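You operate a simulated robot arm through the tools that you are given. There is no shell and no other tool. Be economical: measure what you need, move in short steps, check, and stop when the job is done.

Carry out the task below with a simulated robot arm. There is one attempt and no reset: what you move stays moved.

TASK
Fetch the small plug and set it on the job card on the top of the parts bench. Then take the white jet from the top of the parts bench and leave it on top of the yellow box.
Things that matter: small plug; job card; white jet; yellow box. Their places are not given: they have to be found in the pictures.

It is judged by the outcome, as a careful person would: the job done as asked, and still so three seconds after it is handed in. It fails if anything else is knocked over, pushed out of place, dropped, spilled or broken.

THE ROBOT
A 7-joint arm with a two-finger parallel gripper, fixed in place. Base frame: the origin is at the foot of the arm, x ahead of it, y to its left, z up; the work surface is at about z = 0. Lengths are in mm, angles in rad, forces in N, time in s.
With the tool pointing down near the work surface it reaches from about 220 to 580 mm from the base axis. Its first joint turns from -1.152 to 1.152 rad. Payload 2.5 kg.
Tool frame: the origin (TCP) lies between the finger pads and is the grasp point; the fingertips stand 23 mm ahead of it; z points along the fingers, y is the line along which they close. The gripper opens to 94 mm. The fingers are 38 mm wide and 10 mm thick; the gripper's body (54 by 96 mm) begins 39 mm behind the TCP.
Orientation is told as [roll, pitch, yaw] about the base's x, y, z axes, in that order, counted from this pose: with the fingers straight down and closing along the base's y, the tool's x points along the base's -x, its y along +y and its z along -z.

THE INTERFACE
- The arm moves only by the tool play_rows. Its argument "motion" is a list of rows, each a list of 3 entries, a list of its own where there are three numbers: the shift along the tool's x, y, z in units of 30 mm (1.0 is 30 mm), then the turn, a rotation vector about the tool's x, y, z in units of 8 degrees (1.0 is 8 degrees), then the closure in counts, from 0 (fully open) to 255 (shut). In form: [[[x, y, z], [ax, ay, az], claw], ...]. A call has 1 to 12 rows; each row shifts and turns the commanded pose from where the row before left it, along the tool's axes as they then stand. A call with a number of a shift or a turn outside -1 to 1 is refused whole. A row lasts 0.2 s, in which the tool goes at most 50 mm and 0.15 rad; a call with a longer step from one row to the next is refused whole, and so is a gripper value outside its range. A pose out of reach is approached as far as the arm can. The call stops where the force on the tool passes 40 N (or 10 N more than at its start, if that is more) or the arm is blocked; 0.2 s more then pass. The fingers move at their own pace (about 108 mm/s each) and stop on an object; they squeeze with about 24 N. The grip force told is the motor's: it shows also when the fingers shut on nothing. Time passes only in rows, and 0.2 s behind the last, so rows that do not move let the fingers close. It gives the time, the measured TCP pose, the force on the tool (base axes), the opening and the grip force at its end, in the units of the frame above (readings bear some noise), and new pictures: "show" is both (left out), scene, wrist or none.
- Cameras (640 x 400 px; columns grow to the right, rows downward): "scene" is fixed at [110.5, -411.5, 523.6]; the picture's right is [0.86, -0.51, 0.00], its down [-0.37, -0.63, -0.69] and it looks along [0.35, 0.59, -0.73] (base axes); focal length 244 px, centre (320, 200). "wrist" rides on the gripper at [-39, 0, -44] in the tool frame; the picture's right is [0.00, -1.00, 0.00], its down [0.97, 0.00, -0.24] and it looks along [0.24, 0.00, 0.97] (tool axes); focal length 218 px, centre (320, 200).
- measure_at(camera, pixels): for up to 12 pixels [column, row] of the newest picture of that camera ("zoom" is the newest enlarged one), the place [x, y, z] in the base frame of the surface seen there, good to about 3 mm. No time passes.
- zoom(camera, box): a new picture of the part [left, top, right, bottom] of that camera's present view, enlarged. No time passes.
- job_done(): hands the job in; it is judged then, once.

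Work in short steps. Measure before you move; look again where a grasp or a placing could have gone wrong, and mend it. You have 80 turns and 120 pictures in all, those below and enlarged ones among them. Open the gripper and draw the arm clear of the work before you hand the job in, unless the task says otherwise; then end with one line.

The tools are called after "Call:" by a JSON object that holds its "fn" and its "kwargs". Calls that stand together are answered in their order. play_rows: Moves the arm, as the interface text tells. Its arguments: {"type":"object","properties":{"motion":{"type":"array","items":{"type":"array"}},"show":{"type":"string","enum":["both","scene","wrist","none"]}},"required":["motion"]} The other tools are called the same way: measure_at (camera, pixels) gives the place of the surface under pixels of a picture; zoom (camera, box) takes an enlarged picture of a part of a camera's view; job_done () hands the job in.

At the start:

```text
t: 0.0
eef_pos: [324.8, 30.6, 281.3]
tool_rot: [-0.001, 0.0, 0.0]
contact_force: [-0.1, -0.6, 0.4]
width: 94.3
grasp_force: 0.0
```

scene: 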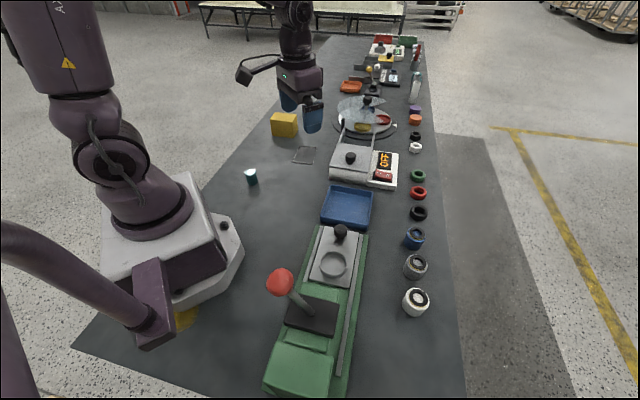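
wrist: 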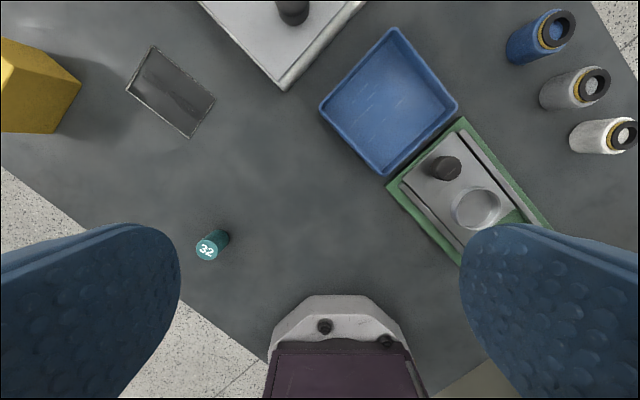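

I'll look closer at the bench to identify the items.

Call:
{"fn": "zoom", "kwargs": {"camera": "scene", "box": [320, 30, 440, 110]}}

Call:
{"fn": "zoom", "kwargs": {"camera": "scene", "box": [220, 90, 440, 220]}}

Call:
{"fn": "zoom", "kwargs": {"camera": "scene", "box": [240, 180, 460, 400]}}

```text
5.00 times, centred on (380, 70) of scene
```

zoom: 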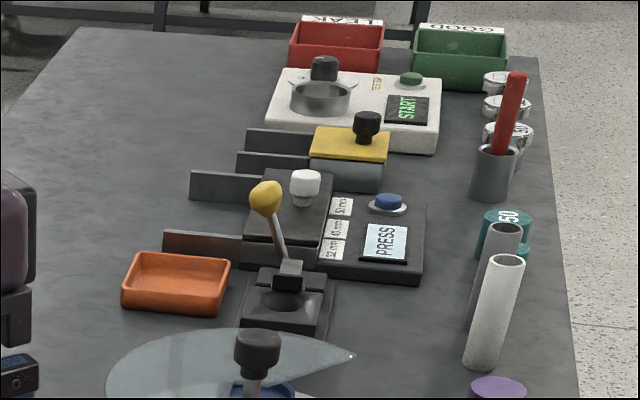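

```text
2.91 times, centred on (330, 155) of scene
```

zoom: 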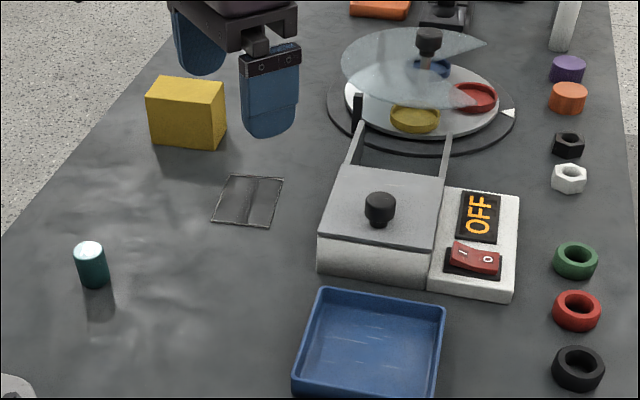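

```text
1.82 times, centred on (350, 290) of scene
```

zoom: 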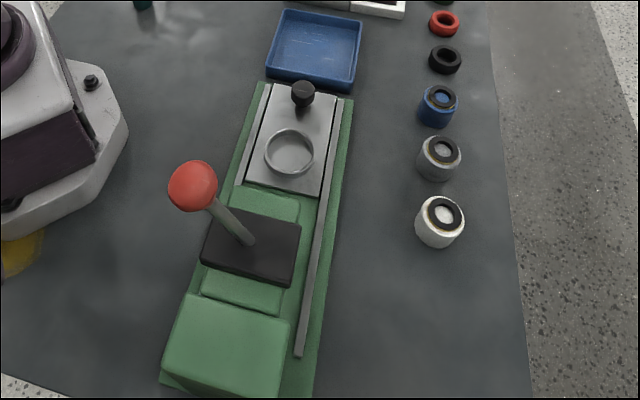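

Call:
{"fn": "zoom", "kwargs": {"camera": "scene", "box": [260, 135, 340, 185]}}

Call:
{"fn": "zoom", "kwargs": {"camera": "scene", "box": [380, 60, 440, 120]}}

Call:
{"fn": "zoom", "kwargs": {"camera": "wrist", "box": [480, 0, 640, 160]}}

Call:
{"fn": "measure_at", "kwargs": {"camera": "scene", "pixels": [[251, 172], [251, 181], [304, 155], [298, 147], [317, 149], [293, 162], [312, 163], [416, 295], [416, 308], [272, 117], [285, 117], [298, 119]]}}

Call:
{"fn": "measure_at", "kwargs": {"camera": "wrist", "pixels": [[208, 248], [222, 237], [152, 47], [215, 101], [190, 137], [127, 88], [170, 92], [590, 137], [625, 134], [20, 90], [60, 100]]}}

```text
8.00 times, centred on (300, 160) of scene
```

zoom: 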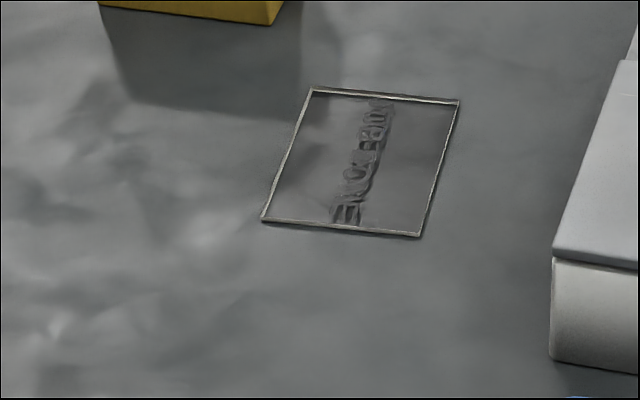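

```text
6.67 times, centred on (410, 90) of scene
```

zoom: 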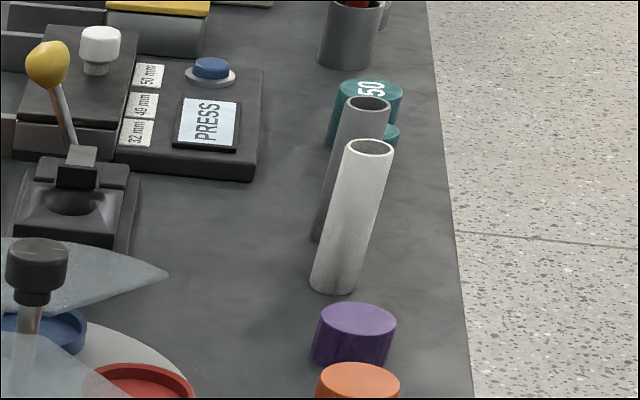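

```text
2.50 times, centred on (560, 80) of wrist
```

zoom: 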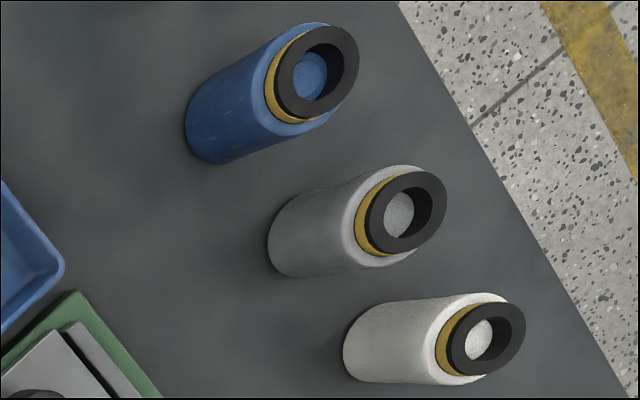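

```text
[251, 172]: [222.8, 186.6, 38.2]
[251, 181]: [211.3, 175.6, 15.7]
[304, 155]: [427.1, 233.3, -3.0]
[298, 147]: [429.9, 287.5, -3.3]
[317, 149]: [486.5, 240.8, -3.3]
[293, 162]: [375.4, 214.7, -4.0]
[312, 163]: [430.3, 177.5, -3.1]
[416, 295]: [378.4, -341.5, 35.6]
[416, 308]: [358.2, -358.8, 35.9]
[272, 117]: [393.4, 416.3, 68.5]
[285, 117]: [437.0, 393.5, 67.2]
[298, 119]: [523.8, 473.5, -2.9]
```

```text
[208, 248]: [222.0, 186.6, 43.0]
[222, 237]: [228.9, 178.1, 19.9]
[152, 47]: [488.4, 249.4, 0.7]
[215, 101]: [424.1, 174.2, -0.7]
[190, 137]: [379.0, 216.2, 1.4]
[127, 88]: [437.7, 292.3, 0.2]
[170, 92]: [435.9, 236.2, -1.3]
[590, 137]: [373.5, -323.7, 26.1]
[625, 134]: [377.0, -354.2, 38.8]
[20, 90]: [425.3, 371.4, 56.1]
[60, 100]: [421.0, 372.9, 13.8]
```

The teal plug "32" stands at about (222,184), top z≈43; the job card centre is ~(432,233). The white jet with the brass ring is near (368,-350). I go above the plug with the gripper open.

Call:
{"fn": "play_rows", "kwargs": {"motion": [[[0.57, 0.85, 0.5], [0, 0, 0], 0], [[0.57, 0.85, 0.5], [0, 0, 0], 0], [[0.57, 0.85, 0.5], [0, 0, 0], 0], [[0.57, 0.85, 0.5], [0, 0, 0], 0], [[0.57, 0.85, 0.5], [0, 0, 0], 0], [[0.57, 0.85, 0.5], [0, 0, 0], 0], [[0, 0, 0.5], [0, 0, 0], 0], [[0, 0, 0], [0, 0, 0], 0]]}}

```text
t: 1.8
eef_pos: [221.3, 184.6, 175.7]
tool_rot: [-0.001, 0.001, 0.0]
contact_force: [-0.6, -0.9, -0.4]
width: 93.8
grasp_force: 0.0
```

scene: 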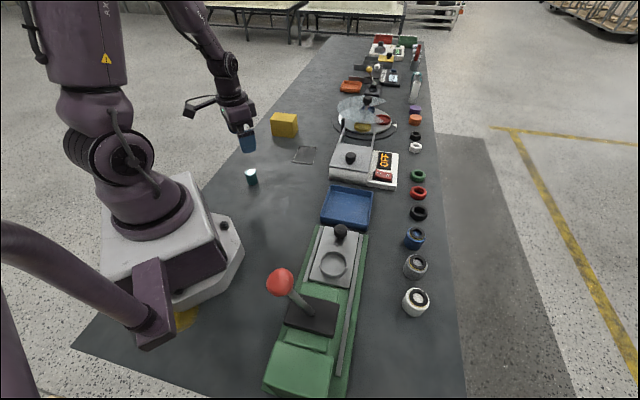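
wrist: 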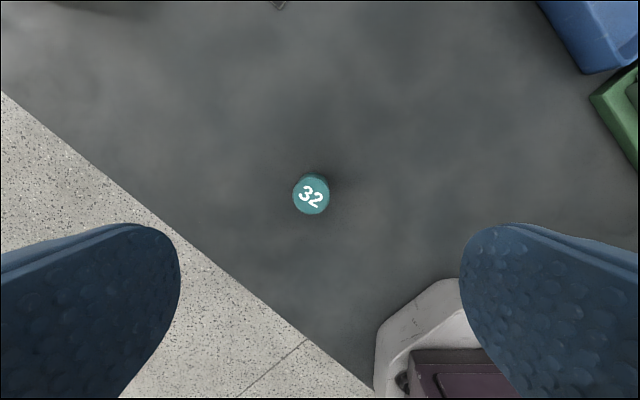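

Call:
{"fn": "measure_at", "kwargs": {"camera": "wrist", "pixels": [[311, 195], [294, 195], [328, 195], [311, 178], [311, 212], [455, 282], [380, 330], [400, 300]]}}

```text
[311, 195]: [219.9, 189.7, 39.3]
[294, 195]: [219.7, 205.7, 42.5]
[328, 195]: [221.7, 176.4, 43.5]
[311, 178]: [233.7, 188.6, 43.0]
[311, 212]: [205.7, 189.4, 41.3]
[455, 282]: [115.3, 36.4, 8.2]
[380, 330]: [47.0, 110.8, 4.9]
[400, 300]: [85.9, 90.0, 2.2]
```

Plug centre (220,190), height 42; I descend to z≈29 and close.

Call:
{"fn": "play_rows", "kwargs": {"motion": [[[0.04, 0.17, 0.98], [0, 0, 0], 0], [[0, 0, 0.98], [0, 0, 0], 0], [[0, 0, 0.98], [0, 0, 0], 0], [[0, 0, 0.98], [0, 0, 0], 0], [[0, 0, 0.96], [0, 0, 0], 0], [[0, 0, 0], [0, 0, 0], 0], [[0, 0, 0], [0, 0, 0], 255], [[0, 0, 0], [0, 0, 0], 255], [[0, 0, 0], [0, 0, 0], 255]]}}

```text
t: 3.8
eef_pos: [219.9, 188.6, 29.2]
tool_rot: [0.0, 0.0, -0.001]
contact_force: [-0.3, 0.6, -0.1]
width: 30.8
grasp_force: 24.0
```

scene: 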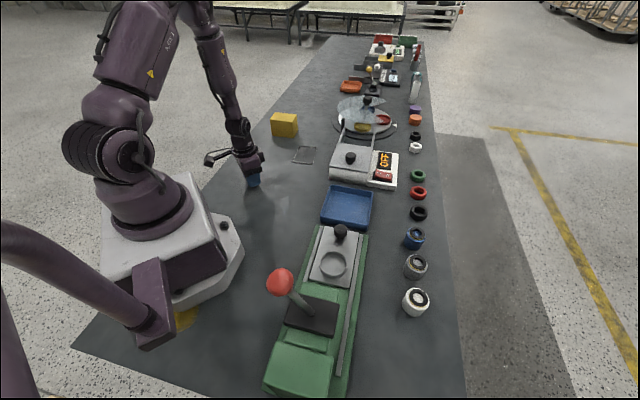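
wrist: 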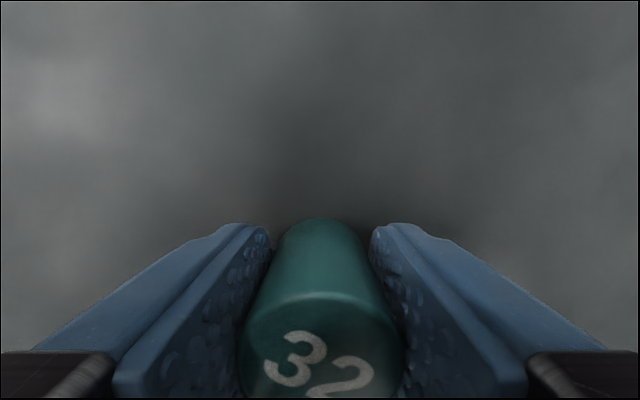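

Gripped (30.8 mm). I lift and carry it to above the card centre (432,233).

Call:
{"fn": "play_rows", "kwargs": {"motion": [[[0, 0, -1], [0, 0, 0], 255], [[0, 0, -1], [0, 0, 0], 255], [[0, 0, -1], [0, 0, 0], 255], [[-0.885, 0.185, 0], [0, 0, 0], 255], [[-0.885, 0.185, 0], [0, 0, 0], 255], [[-0.885, 0.185, 0], [0, 0, 0], 255], [[-0.885, 0.185, 0], [0, 0, 0], 255], [[-0.885, 0.185, 0], [0, 0, 0], 255], [[-0.885, 0.185, 0], [0, 0, 0], 255], [[-0.885, 0.185, 0], [0, 0, 0], 255], [[-0.885, 0.185, 0], [0, 0, 0], 255], [[0, 0, 0], [0, 0, 0], 255]]}}

```text
t: 6.4
eef_pos: [432.9, 230.9, 119.2]
tool_rot: [-0.001, 0.001, -0.001]
contact_force: [-0.2, 0.6, -0.6]
width: 30.6
grasp_force: 24.3
```

scene: 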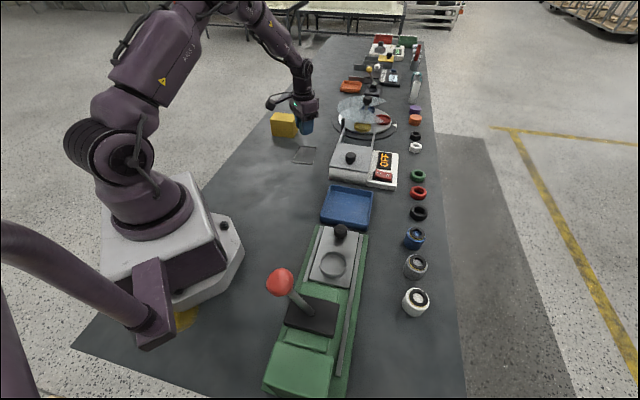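
wrist: 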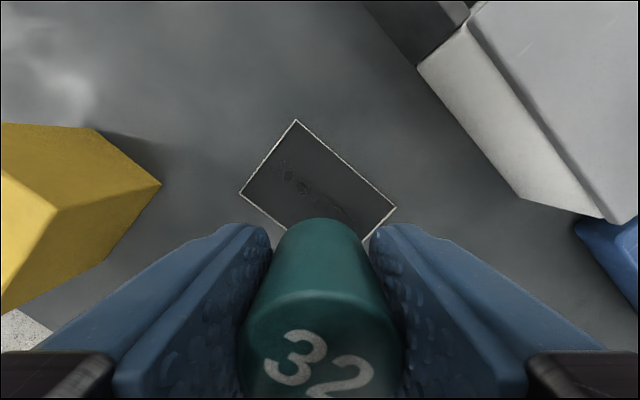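

Call:
{"fn": "measure_at", "kwargs": {"camera": "wrist", "pixels": [[296, 120], [240, 193], [396, 209], [320, 170], [54, 209], [160, 184], [97, 129], [10, 125], [20, 170], [15, 240], [600, 215], [420, 65]]}}

```text
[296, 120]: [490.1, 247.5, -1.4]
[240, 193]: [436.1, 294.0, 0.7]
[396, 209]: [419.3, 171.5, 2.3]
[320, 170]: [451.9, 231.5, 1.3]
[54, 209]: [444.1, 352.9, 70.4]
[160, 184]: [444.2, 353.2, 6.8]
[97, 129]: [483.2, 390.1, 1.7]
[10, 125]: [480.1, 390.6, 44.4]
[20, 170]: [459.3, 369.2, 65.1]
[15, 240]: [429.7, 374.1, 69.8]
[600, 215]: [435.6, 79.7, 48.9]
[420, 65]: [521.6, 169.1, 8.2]
```

Card centre ≈(430,233). I lower to z≈30, release and rise.

Call:
{"fn": "play_rows", "kwargs": {"motion": [[[0.09, 0.07, 0.99], [0, 0, 0], 255], [[0, 0, 0.99], [0, 0, 0], 255], [[0, 0, 0.5], [0, 0, 0], 255], [[0, 0, 0.48], [0, 0, 0], 255], [[0, 0, 0], [0, 0, 0], 255], [[0, 0, 0], [0, 0, 0], 255]], "show": "wrist"}}

```text
t: 7.8
eef_pos: [430.1, 235.6, 32.4]
tool_rot: [-0.001, -0.002, 0.0]
contact_force: [0.0, -0.2, 8.9]
width: 30.5
grasp_force: 24.1
```

wrist: 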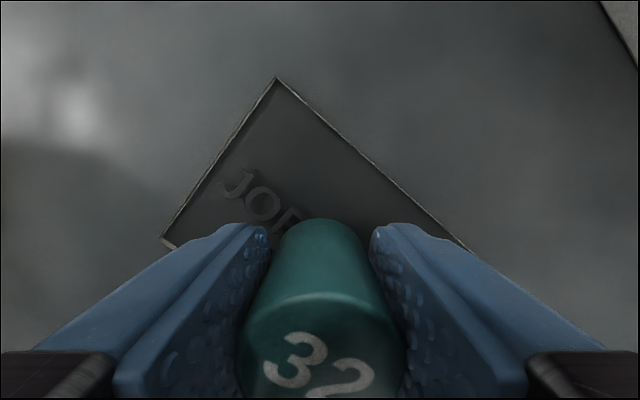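

Contact is made (8.9 N up) on the card. I release and rise.

Call:
{"fn": "play_rows", "kwargs": {"motion": [[[0, 0, 0], [0, 0, 0], 140], [[0, 0, 0], [0, 0, 0], 60], [[0, 0, 0], [0, 0, 0], 60], [[0, 0, -0.6], [0, 0, 0], 60], [[0, 0, -1], [0, 0, 0], 60], [[0, 0, -1], [0, 0, 0], 60], [[0, 0, -1], [0, 0, 0], 60], [[0, 0, -1], [0, 0, 0], 60], [[0, 0, -1], [0, 0, 0], 60], [[0, 0, 0], [0, 0, 0], 60]]}}

```text
t: 10.0
eef_pos: [429.3, 234.0, 199.5]
tool_rot: [0.001, 0.0, 0.0]
contact_force: [-0.5, -0.1, -1.2]
width: 71.7
grasp_force: 0.1
```

scene: 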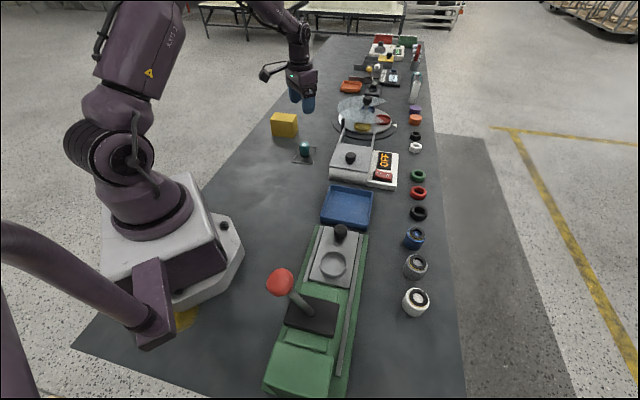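
wrist: 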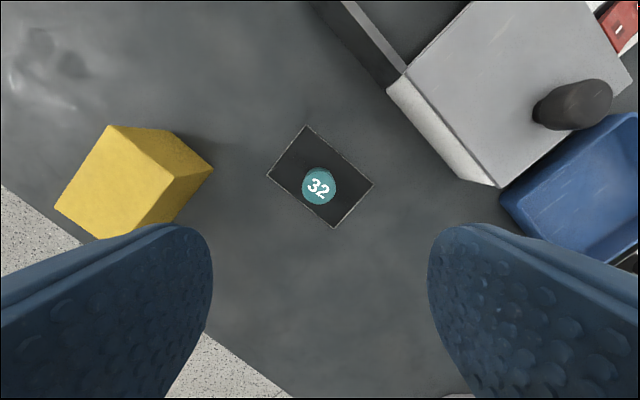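

Plug stands on the card. Now I measure the yellow box's top from this view.

Call:
{"fn": "measure_at", "kwargs": {"camera": "wrist", "pixels": [[112, 130], [168, 176], [120, 230], [60, 205], [112, 180]]}}

Call:
{"fn": "zoom", "kwargs": {"camera": "wrist", "box": [30, 100, 230, 250]}}

```text
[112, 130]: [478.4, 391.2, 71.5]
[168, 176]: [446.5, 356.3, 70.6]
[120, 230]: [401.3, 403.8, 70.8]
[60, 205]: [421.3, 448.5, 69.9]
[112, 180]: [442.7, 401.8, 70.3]
```

```text
2.67 times, centred on (130, 175) of wrist
```

zoom: 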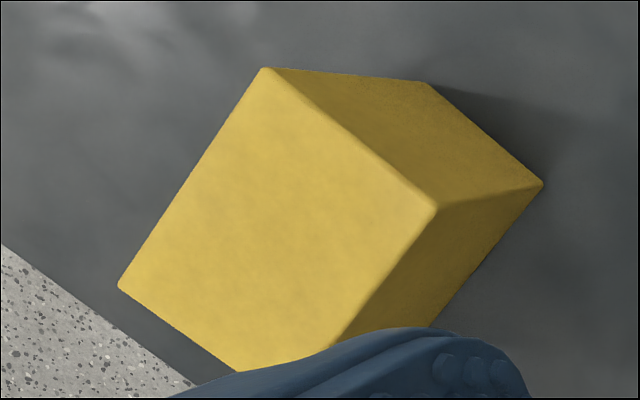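

Box top spans about 81×48 mm, centre (433,402), z 70.5, radius ~591. I test reach there with an empty gripper, well above the box.

Call:
{"fn": "play_rows", "kwargs": {"motion": [[[-0.02, 0.933, 0.2], [0, 0, 0], 60], [[-0.02, 0.933, 0.2], [0, 0, 0], 60], [[-0.02, 0.933, 0.2], [0, 0, 0], 60], [[-0.02, 0.933, 0.2], [0, 0, 0], 60], [[-0.02, 0.933, 0.2], [0, 0, 0], 60], [[-0.02, 0.933, 0.2], [0, 0, 0], 60], [[0, 0, 0.5], [0, 0, 0], 60], [[0, 0, 0], [0, 0, 0], 60]]}}

```text
t: 11.8
eef_pos: [432.5, 403.6, 148.1]
tool_rot: [0.002, 0.001, 0.0]
contact_force: [-0.4, 0.5, 0.0]
width: 71.8
grasp_force: 0.1
```

scene: 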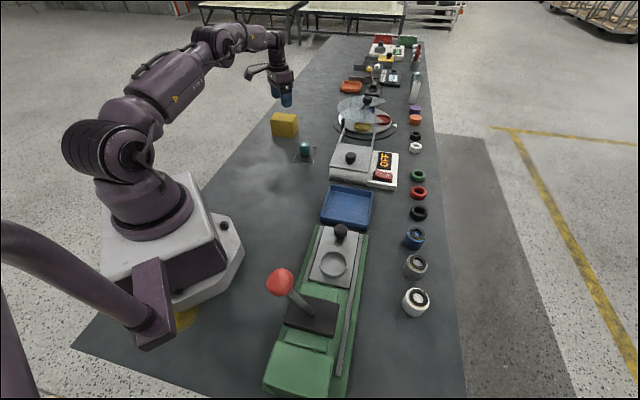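
wrist: 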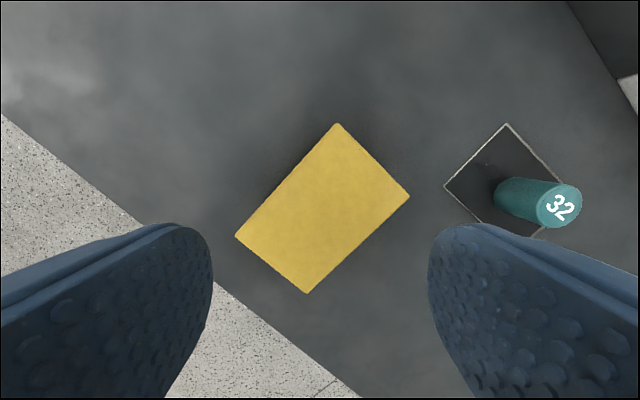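

Call:
{"fn": "measure_at", "kwargs": {"camera": "wrist", "pixels": [[337, 126], [406, 197], [308, 290], [238, 236], [322, 209]]}}

```text
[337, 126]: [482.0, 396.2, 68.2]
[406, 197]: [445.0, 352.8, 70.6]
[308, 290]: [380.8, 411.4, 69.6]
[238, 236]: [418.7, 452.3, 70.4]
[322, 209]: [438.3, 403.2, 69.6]
```

Box centre ≈(432,403), 57×87 mm. Reach is fine. Now I rise and travel across to the white jet near (367,-350).

Call:
{"fn": "play_rows", "kwargs": {"motion": [[[0, 0, -1], [0, 0, 0], 0], [[0.09, -1, -1], [0, 0, 0], 0], [[0.09, -1, -1], [0, 0, 0], 0], [[0.09, -1, -1], [0, 0, 0], 0], [[0.09, -1, 0], [0, 0, 0], 0], [[0.09, -1, 0], [0, 0, 0], 0], [[0.09, -1, 0], [0, 0, 0], 0], [[0.09, -1, 0], [0, 0, 0], 0], [[0.09, -1, 0], [0, 0, 0], 0], [[0.09, -1, 0], [0, 0, 0], 0], [[0.09, -1, 0], [0, 0, 0], 0], [[0.09, -1, 0], [0, 0, 0], 0]], "show": "none"}}

Call:
{"fn": "play_rows", "kwargs": {"motion": [[[0.09, -1, 0], [0, 0, 0], 0], [[0.09, -1, 0], [0, 0, 0], 0], [[0.09, -1, 0], [0, 0, 0], 0], [[0.09, -1, 0], [0, 0, 0], 0], [[0.09, -1, 0], [0, 0, 0], 0], [[0.09, -1, 0], [0, 0, 0], 0], [[0.09, -1, 0], [0, 0, 0], 0], [[0.09, -1, 0], [0, 0, 0], 0], [[0.09, -1, 0], [0, 0, 0], 0], [[0.09, -1, 0], [0, 0, 0], 0], [[0.09, -1, 0], [0, 0, 0], 0], [[0, 0, 0], [0, 0, 0], 0]]}}

```text
t: 14.4
eef_pos: [403.9, 75.5, 268.3]
tool_rot: [0.0, 0.0, 0.002]
contact_force: [-0.4, 0.3, 0.2]
width: 94.1
grasp_force: 0.0
```

```text
t: 17.0
eef_pos: [373.0, -257.5, 266.1]
tool_rot: [0.001, 0.0, 0.0]
contact_force: [0.3, 0.4, -0.2]
width: 93.9
grasp_force: 0.0
```

scene: 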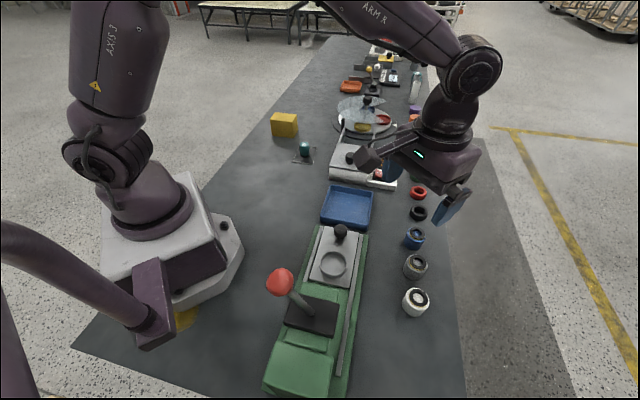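
wrist: 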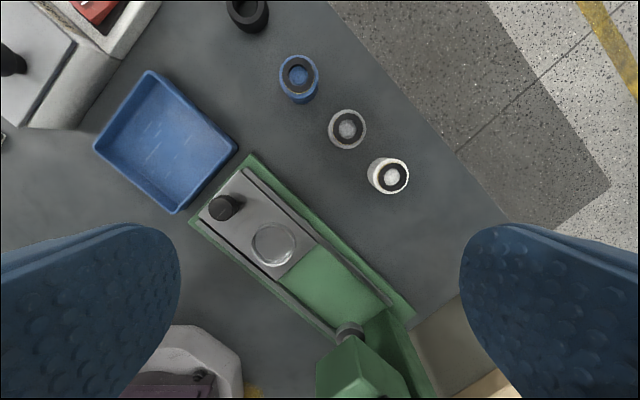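

Call:
{"fn": "measure_at", "kwargs": {"camera": "wrist", "pixels": [[392, 177], [373, 172], [409, 177], [392, 160], [392, 193], [347, 130], [330, 130], [365, 131], [299, 75], [400, 310], [349, 330], [250, 160]]}}

Call:
{"fn": "zoom", "kwargs": {"camera": "wrist", "box": [300, 90, 460, 210]}}

```text
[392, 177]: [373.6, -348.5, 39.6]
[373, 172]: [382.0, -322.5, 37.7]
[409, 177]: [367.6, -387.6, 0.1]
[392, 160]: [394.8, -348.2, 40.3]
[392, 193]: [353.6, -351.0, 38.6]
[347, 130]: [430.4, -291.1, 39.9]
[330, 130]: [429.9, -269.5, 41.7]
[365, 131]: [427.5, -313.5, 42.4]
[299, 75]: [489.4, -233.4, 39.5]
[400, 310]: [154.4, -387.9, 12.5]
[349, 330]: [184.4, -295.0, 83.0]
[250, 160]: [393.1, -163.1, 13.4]
```

```text
3.33 times, centred on (380, 150) of wrist
```

zoom: 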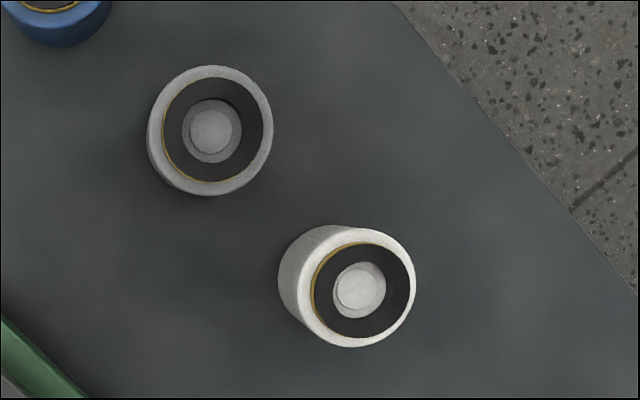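

White jet centre ≈(374,-347), Ø~44, height ~39. I move above it, stopping at z≈115 to check.

Call:
{"fn": "play_rows", "kwargs": {"motion": [[[0, -0.99, 0.5], [0, 0, 0], 30], [[0, -0.99, 0.5], [0, 0, 0], 30], [[0, -0.99, 0.5], [0, 0, 0], 30], [[0, 0, 0.9], [0, 0, 0], 30], [[0, 0, 0.9], [0, 0, 0], 30], [[0, 0, 0.9], [0, 0, 0], 30], [[0, 0, 0.8], [0, 0, 0], 30], [[0, 0, 0], [0, 0, 0], 30]]}}

```text
t: 18.8
eef_pos: [372.2, -346.5, 118.6]
tool_rot: [0.001, 0.0, 0.0]
contact_force: [1.2, 0.0, -1.0]
width: 82.7
grasp_force: 0.0
```

scene: 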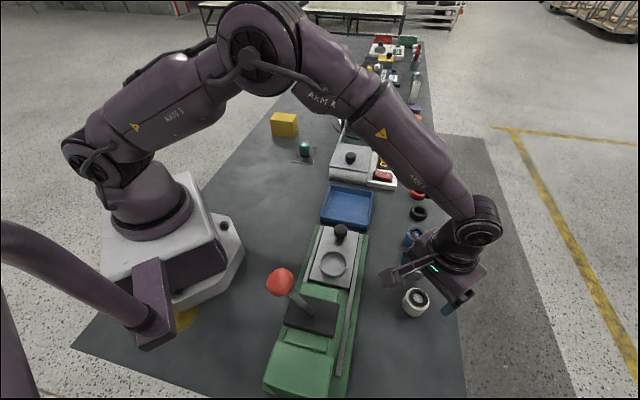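
wrist: 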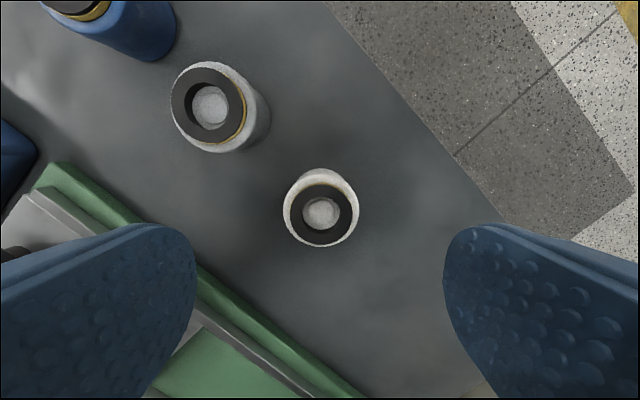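

Call:
{"fn": "measure_at", "kwargs": {"camera": "wrist", "pixels": [[284, 210], [358, 210], [321, 246], [321, 213], [207, 265], [290, 330], [140, 218], [320, 184]]}}

```text
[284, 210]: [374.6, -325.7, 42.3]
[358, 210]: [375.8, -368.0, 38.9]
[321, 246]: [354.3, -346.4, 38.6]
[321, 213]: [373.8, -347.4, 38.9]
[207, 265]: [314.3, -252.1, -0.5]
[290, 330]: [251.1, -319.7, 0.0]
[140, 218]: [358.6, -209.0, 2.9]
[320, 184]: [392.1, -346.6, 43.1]
```

Clear all around; descend to z≈28 and close.

Call:
{"fn": "play_rows", "kwargs": {"motion": [[[-0.05, -0.02, 1], [0, 0, 0], 30], [[0, 0, 1], [0, 0, 0], 30], [[0, 0, 0.6], [0, 0, 0], 30], [[0, 0, 0.4], [0, 0, 0], 30], [[0, 0, 0], [0, 0, 0], 30], [[0, 0, 0], [0, 0, 0], 255], [[0, 0, 0], [0, 0, 0], 255], [[0, 0, 0], [0, 0, 0], 255]], "show": "wrist"}}

```text
t: 20.6
eef_pos: [374.8, -346.5, 27.4]
tool_rot: [0.0, 0.0, 0.001]
contact_force: [0.3, 0.2, 0.3]
width: 42.8
grasp_force: 24.5
```

wrist: 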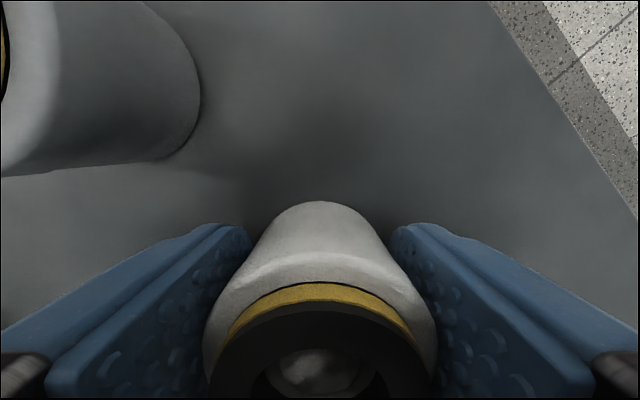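

Gripped at 42.8 mm. I lift to ~268 and carry back across towards the yellow box.

Call:
{"fn": "play_rows", "kwargs": {"motion": [[[0, 0, -1], [0, 0, 0], 255], [[0, 0, -1], [0, 0, 0], 255], [[0, 0, -1], [0, 0, 0], 255], [[0, 0, -1], [0, 0, 0], 255], [[0, 0, -1], [0, 0, 0], 255], [[0, 0, -1], [0, 0, 0], 255], [[0, 0, -1], [0, 0, 0], 255], [[0, 0, -1], [0, 0, 0], 255], [[-0.09, 1, 0], [0, 0, 0], 255], [[-0.09, 1, 0], [0, 0, 0], 255], [[-0.09, 1, 0], [0, 0, 0], 255], [[-0.09, 1, 0], [0, 0, 0], 255]], "show": "scene"}}

Call:
{"fn": "play_rows", "kwargs": {"motion": [[[-0.09, 1, 0], [0, 0, 0], 255], [[-0.09, 1, 0], [0, 0, 0], 255], [[-0.09, 1, 0], [0, 0, 0], 255], [[-0.09, 1, 0], [0, 0, 0], 255], [[-0.09, 1, 0], [0, 0, 0], 255], [[-0.09, 1, 0], [0, 0, 0], 255], [[-0.09, 1, 0], [0, 0, 0], 255], [[-0.09, 1, 0], [0, 0, 0], 255], [[-0.09, 1, 0], [0, 0, 0], 255], [[-0.09, 1, 0], [0, 0, 0], 255], [[-0.09, 1, 0], [0, 0, 0], 255], [[-0.09, 1, 0], [0, 0, 0], 255]], "show": "none"}}

Call:
{"fn": "play_rows", "kwargs": {"motion": [[[-0.04, 1, 0], [0, 0, 0], 255], [[-0.04, 1, 0], [0, 0, 0], 255], [[-0.04, 1, 0], [0, 0, 0], 255], [[-0.04, 1, 0], [0, 0, 0], 255], [[-0.04, 1, 0], [0, 0, 0], 255], [[-0.04, 1, 0], [0, 0, 0], 255], [[-0.04, 1, 0], [0, 0, 0], 255], [[-0.04, 1, 0], [0, 0, 0], 255], [[-0.04, 0.98, 0], [0, 0, 0], 255], [[0, 0, 1], [0, 0, 0], 255], [[0, 0, 1], [0, 0, 0], 255], [[0, 0, 0], [0, 0, 0], 255]]}}

```text
t: 23.2
eef_pos: [385.7, -226.9, 267.7]
tool_rot: [0.0, 0.001, -0.001]
contact_force: [-0.3, -0.4, 0.8]
width: 42.6
grasp_force: 24.1
```

scene: 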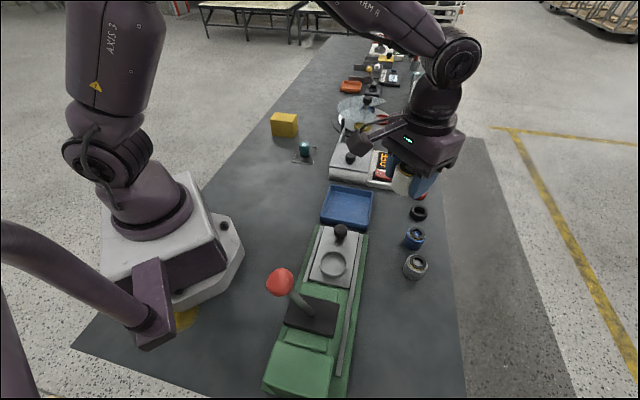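

```text
t: 25.8
eef_pos: [418.6, 133.7, 268.3]
tool_rot: [0.0, 0.0, -0.003]
contact_force: [0.9, 0.1, -1.2]
width: 42.9
grasp_force: 24.3
```

```text
t: 28.4
eef_pos: [429.4, 400.9, 207.4]
tool_rot: [0.001, 0.0, 0.0]
contact_force: [-0.4, -1.3, -1.4]
width: 42.5
grasp_force: 23.6
```

scene: 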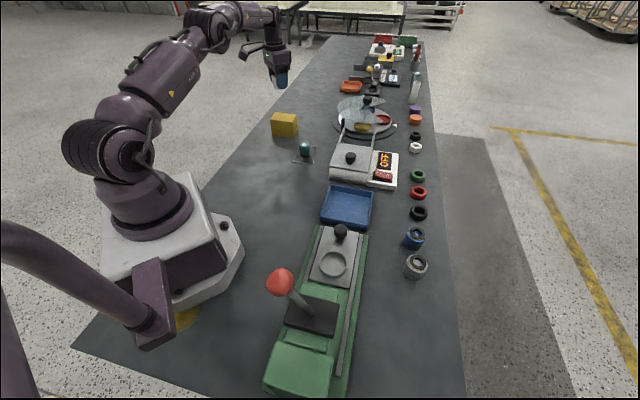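
wrist: 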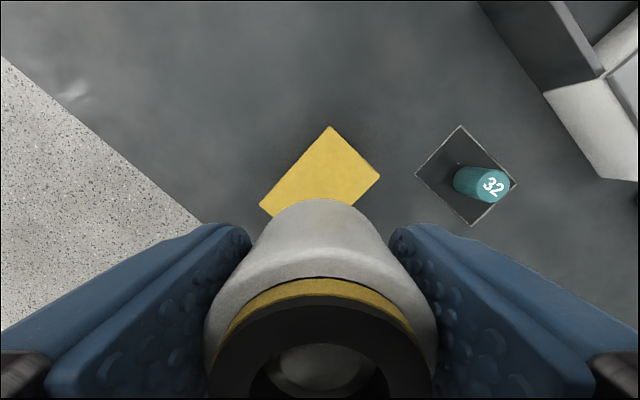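

Over the box; I shift to (432,403) and lower to just above contact (contact expected at z≈98).

Call:
{"fn": "play_rows", "kwargs": {"motion": [[[-0.08, 0.07, 0.9], [0, 0, 0], 255], [[0, 0, 0.9], [0, 0, 0], 255], [[0, 0, 0.9], [0, 0, 0], 255], [[0, 0, 0.5], [0, 0, 0], 255], [[0, 0, 0.3], [0, 0, 0], 255], [[0, 0, 0.08], [0, 0, 0], 255], [[0, 0, 0], [0, 0, 0], 255], [[0, 0, 0], [0, 0, 0], 255]]}}

```text
t: 30.2
eef_pos: [432.4, 404.7, 100.8]
tool_rot: [-0.001, -0.001, 0.001]
contact_force: [0.0, 0.3, -0.5]
width: 42.5
grasp_force: 23.7
```

scene: 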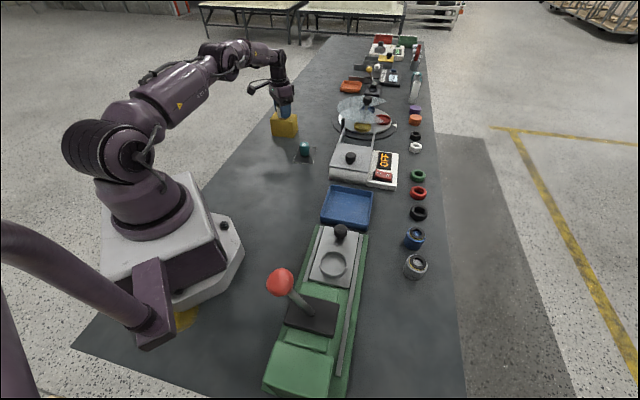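
wrist: 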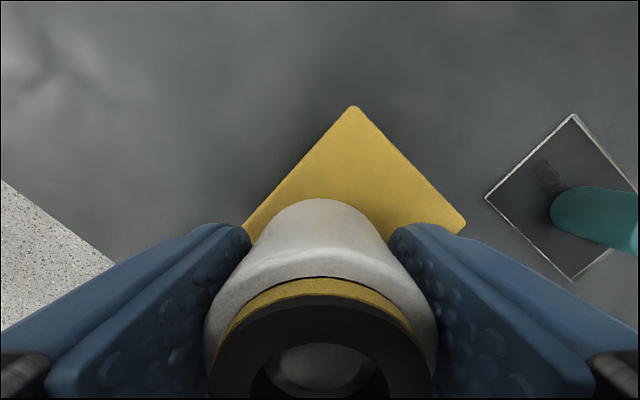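

Call:
{"fn": "measure_at", "kwargs": {"camera": "wrist", "pixels": [[352, 110], [462, 222], [320, 190], [248, 224]]}}

Call:
{"fn": "play_rows", "kwargs": {"motion": [[[0, 0, 0.06], [0, 0, 0], 255], [[0, 0, 0], [0, 0, 0], 255]], "show": "none"}}

```text
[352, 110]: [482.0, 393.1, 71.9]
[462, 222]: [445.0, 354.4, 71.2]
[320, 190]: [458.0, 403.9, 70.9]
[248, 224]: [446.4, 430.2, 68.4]
```

```text
t: 30.8
eef_pos: [432.6, 405.0, 98.9]
tool_rot: [0.0, -0.002, -0.001]
contact_force: [0.1, -1.0, -1.0]
width: 42.6
grasp_force: 24.3
```

Position is right and there's no contact yet; I go down a little more.

Call:
{"fn": "play_rows", "kwargs": {"motion": [[[0, 0, 0.04], [0, 0, 0], 255], [[0, 0, 0.03], [0, 0, 0], 255], [[0, 0, 0], [0, 0, 0], 255]], "show": "none"}}

```text
t: 31.6
eef_pos: [433.5, 405.2, 97.2]
tool_rot: [0.003, -0.002, 0.0]
contact_force: [-2.3, -1.6, 9.6]
width: 42.5
grasp_force: 24.0
```

Contact at 9.6 N. Release and rise straight up.

Call:
{"fn": "play_rows", "kwargs": {"motion": [[[0, 0, 0], [0, 0, 0], 110], [[0, 0, 0], [0, 0, 0], 40], [[0, 0, 0], [0, 0, 0], 30], [[0, 0, -0.5], [0, 0, 0], 30], [[0, 0, -1], [0, 0, 0], 30], [[0, 0, -1], [0, 0, 0], 30], [[0, 0, -1], [0, 0, 0], 30], [[0, 0, -1], [0, 0, 0], 30], [[0, -1, -0.5], [0, 0, 0], 30], [[0.5, -1, 0], [0, 0, 0], 30], [[0.5, -1, 0], [0, 0, 0], 30], [[0, 0, 0], [0, 0, 0], 30]]}}

```text
t: 34.2
eef_pos: [402.1, 314.6, 246.2]
tool_rot: [0.001, 0.0, 0.001]
contact_force: [0.3, -0.6, 0.0]
width: 82.9
grasp_force: 0.0
```

scene: 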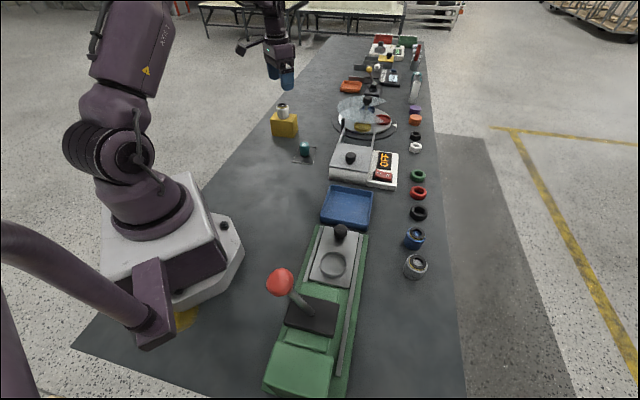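
wrist: 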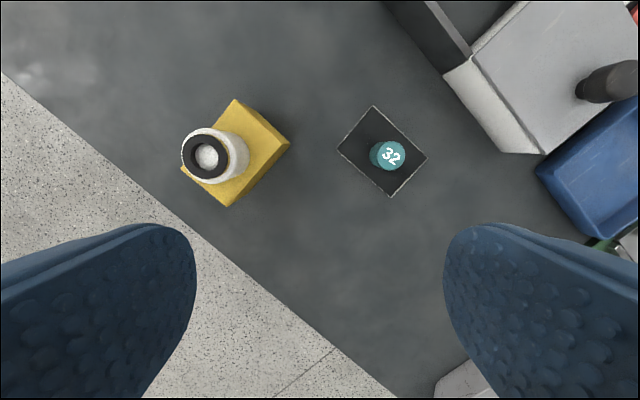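

The plug stands on the job card and the jet stands on the yellow box. The arm is clear with the gripper open, so I hand it in.

Call:
{"fn": "job_done", "kwargs": {}}

```text
The job is handed in.
```

The small plug (marked 32) is standing on the job card and the white jet is standing on top of the yellow box; nothing else was disturbed in the final pictures, and the job is handed in.
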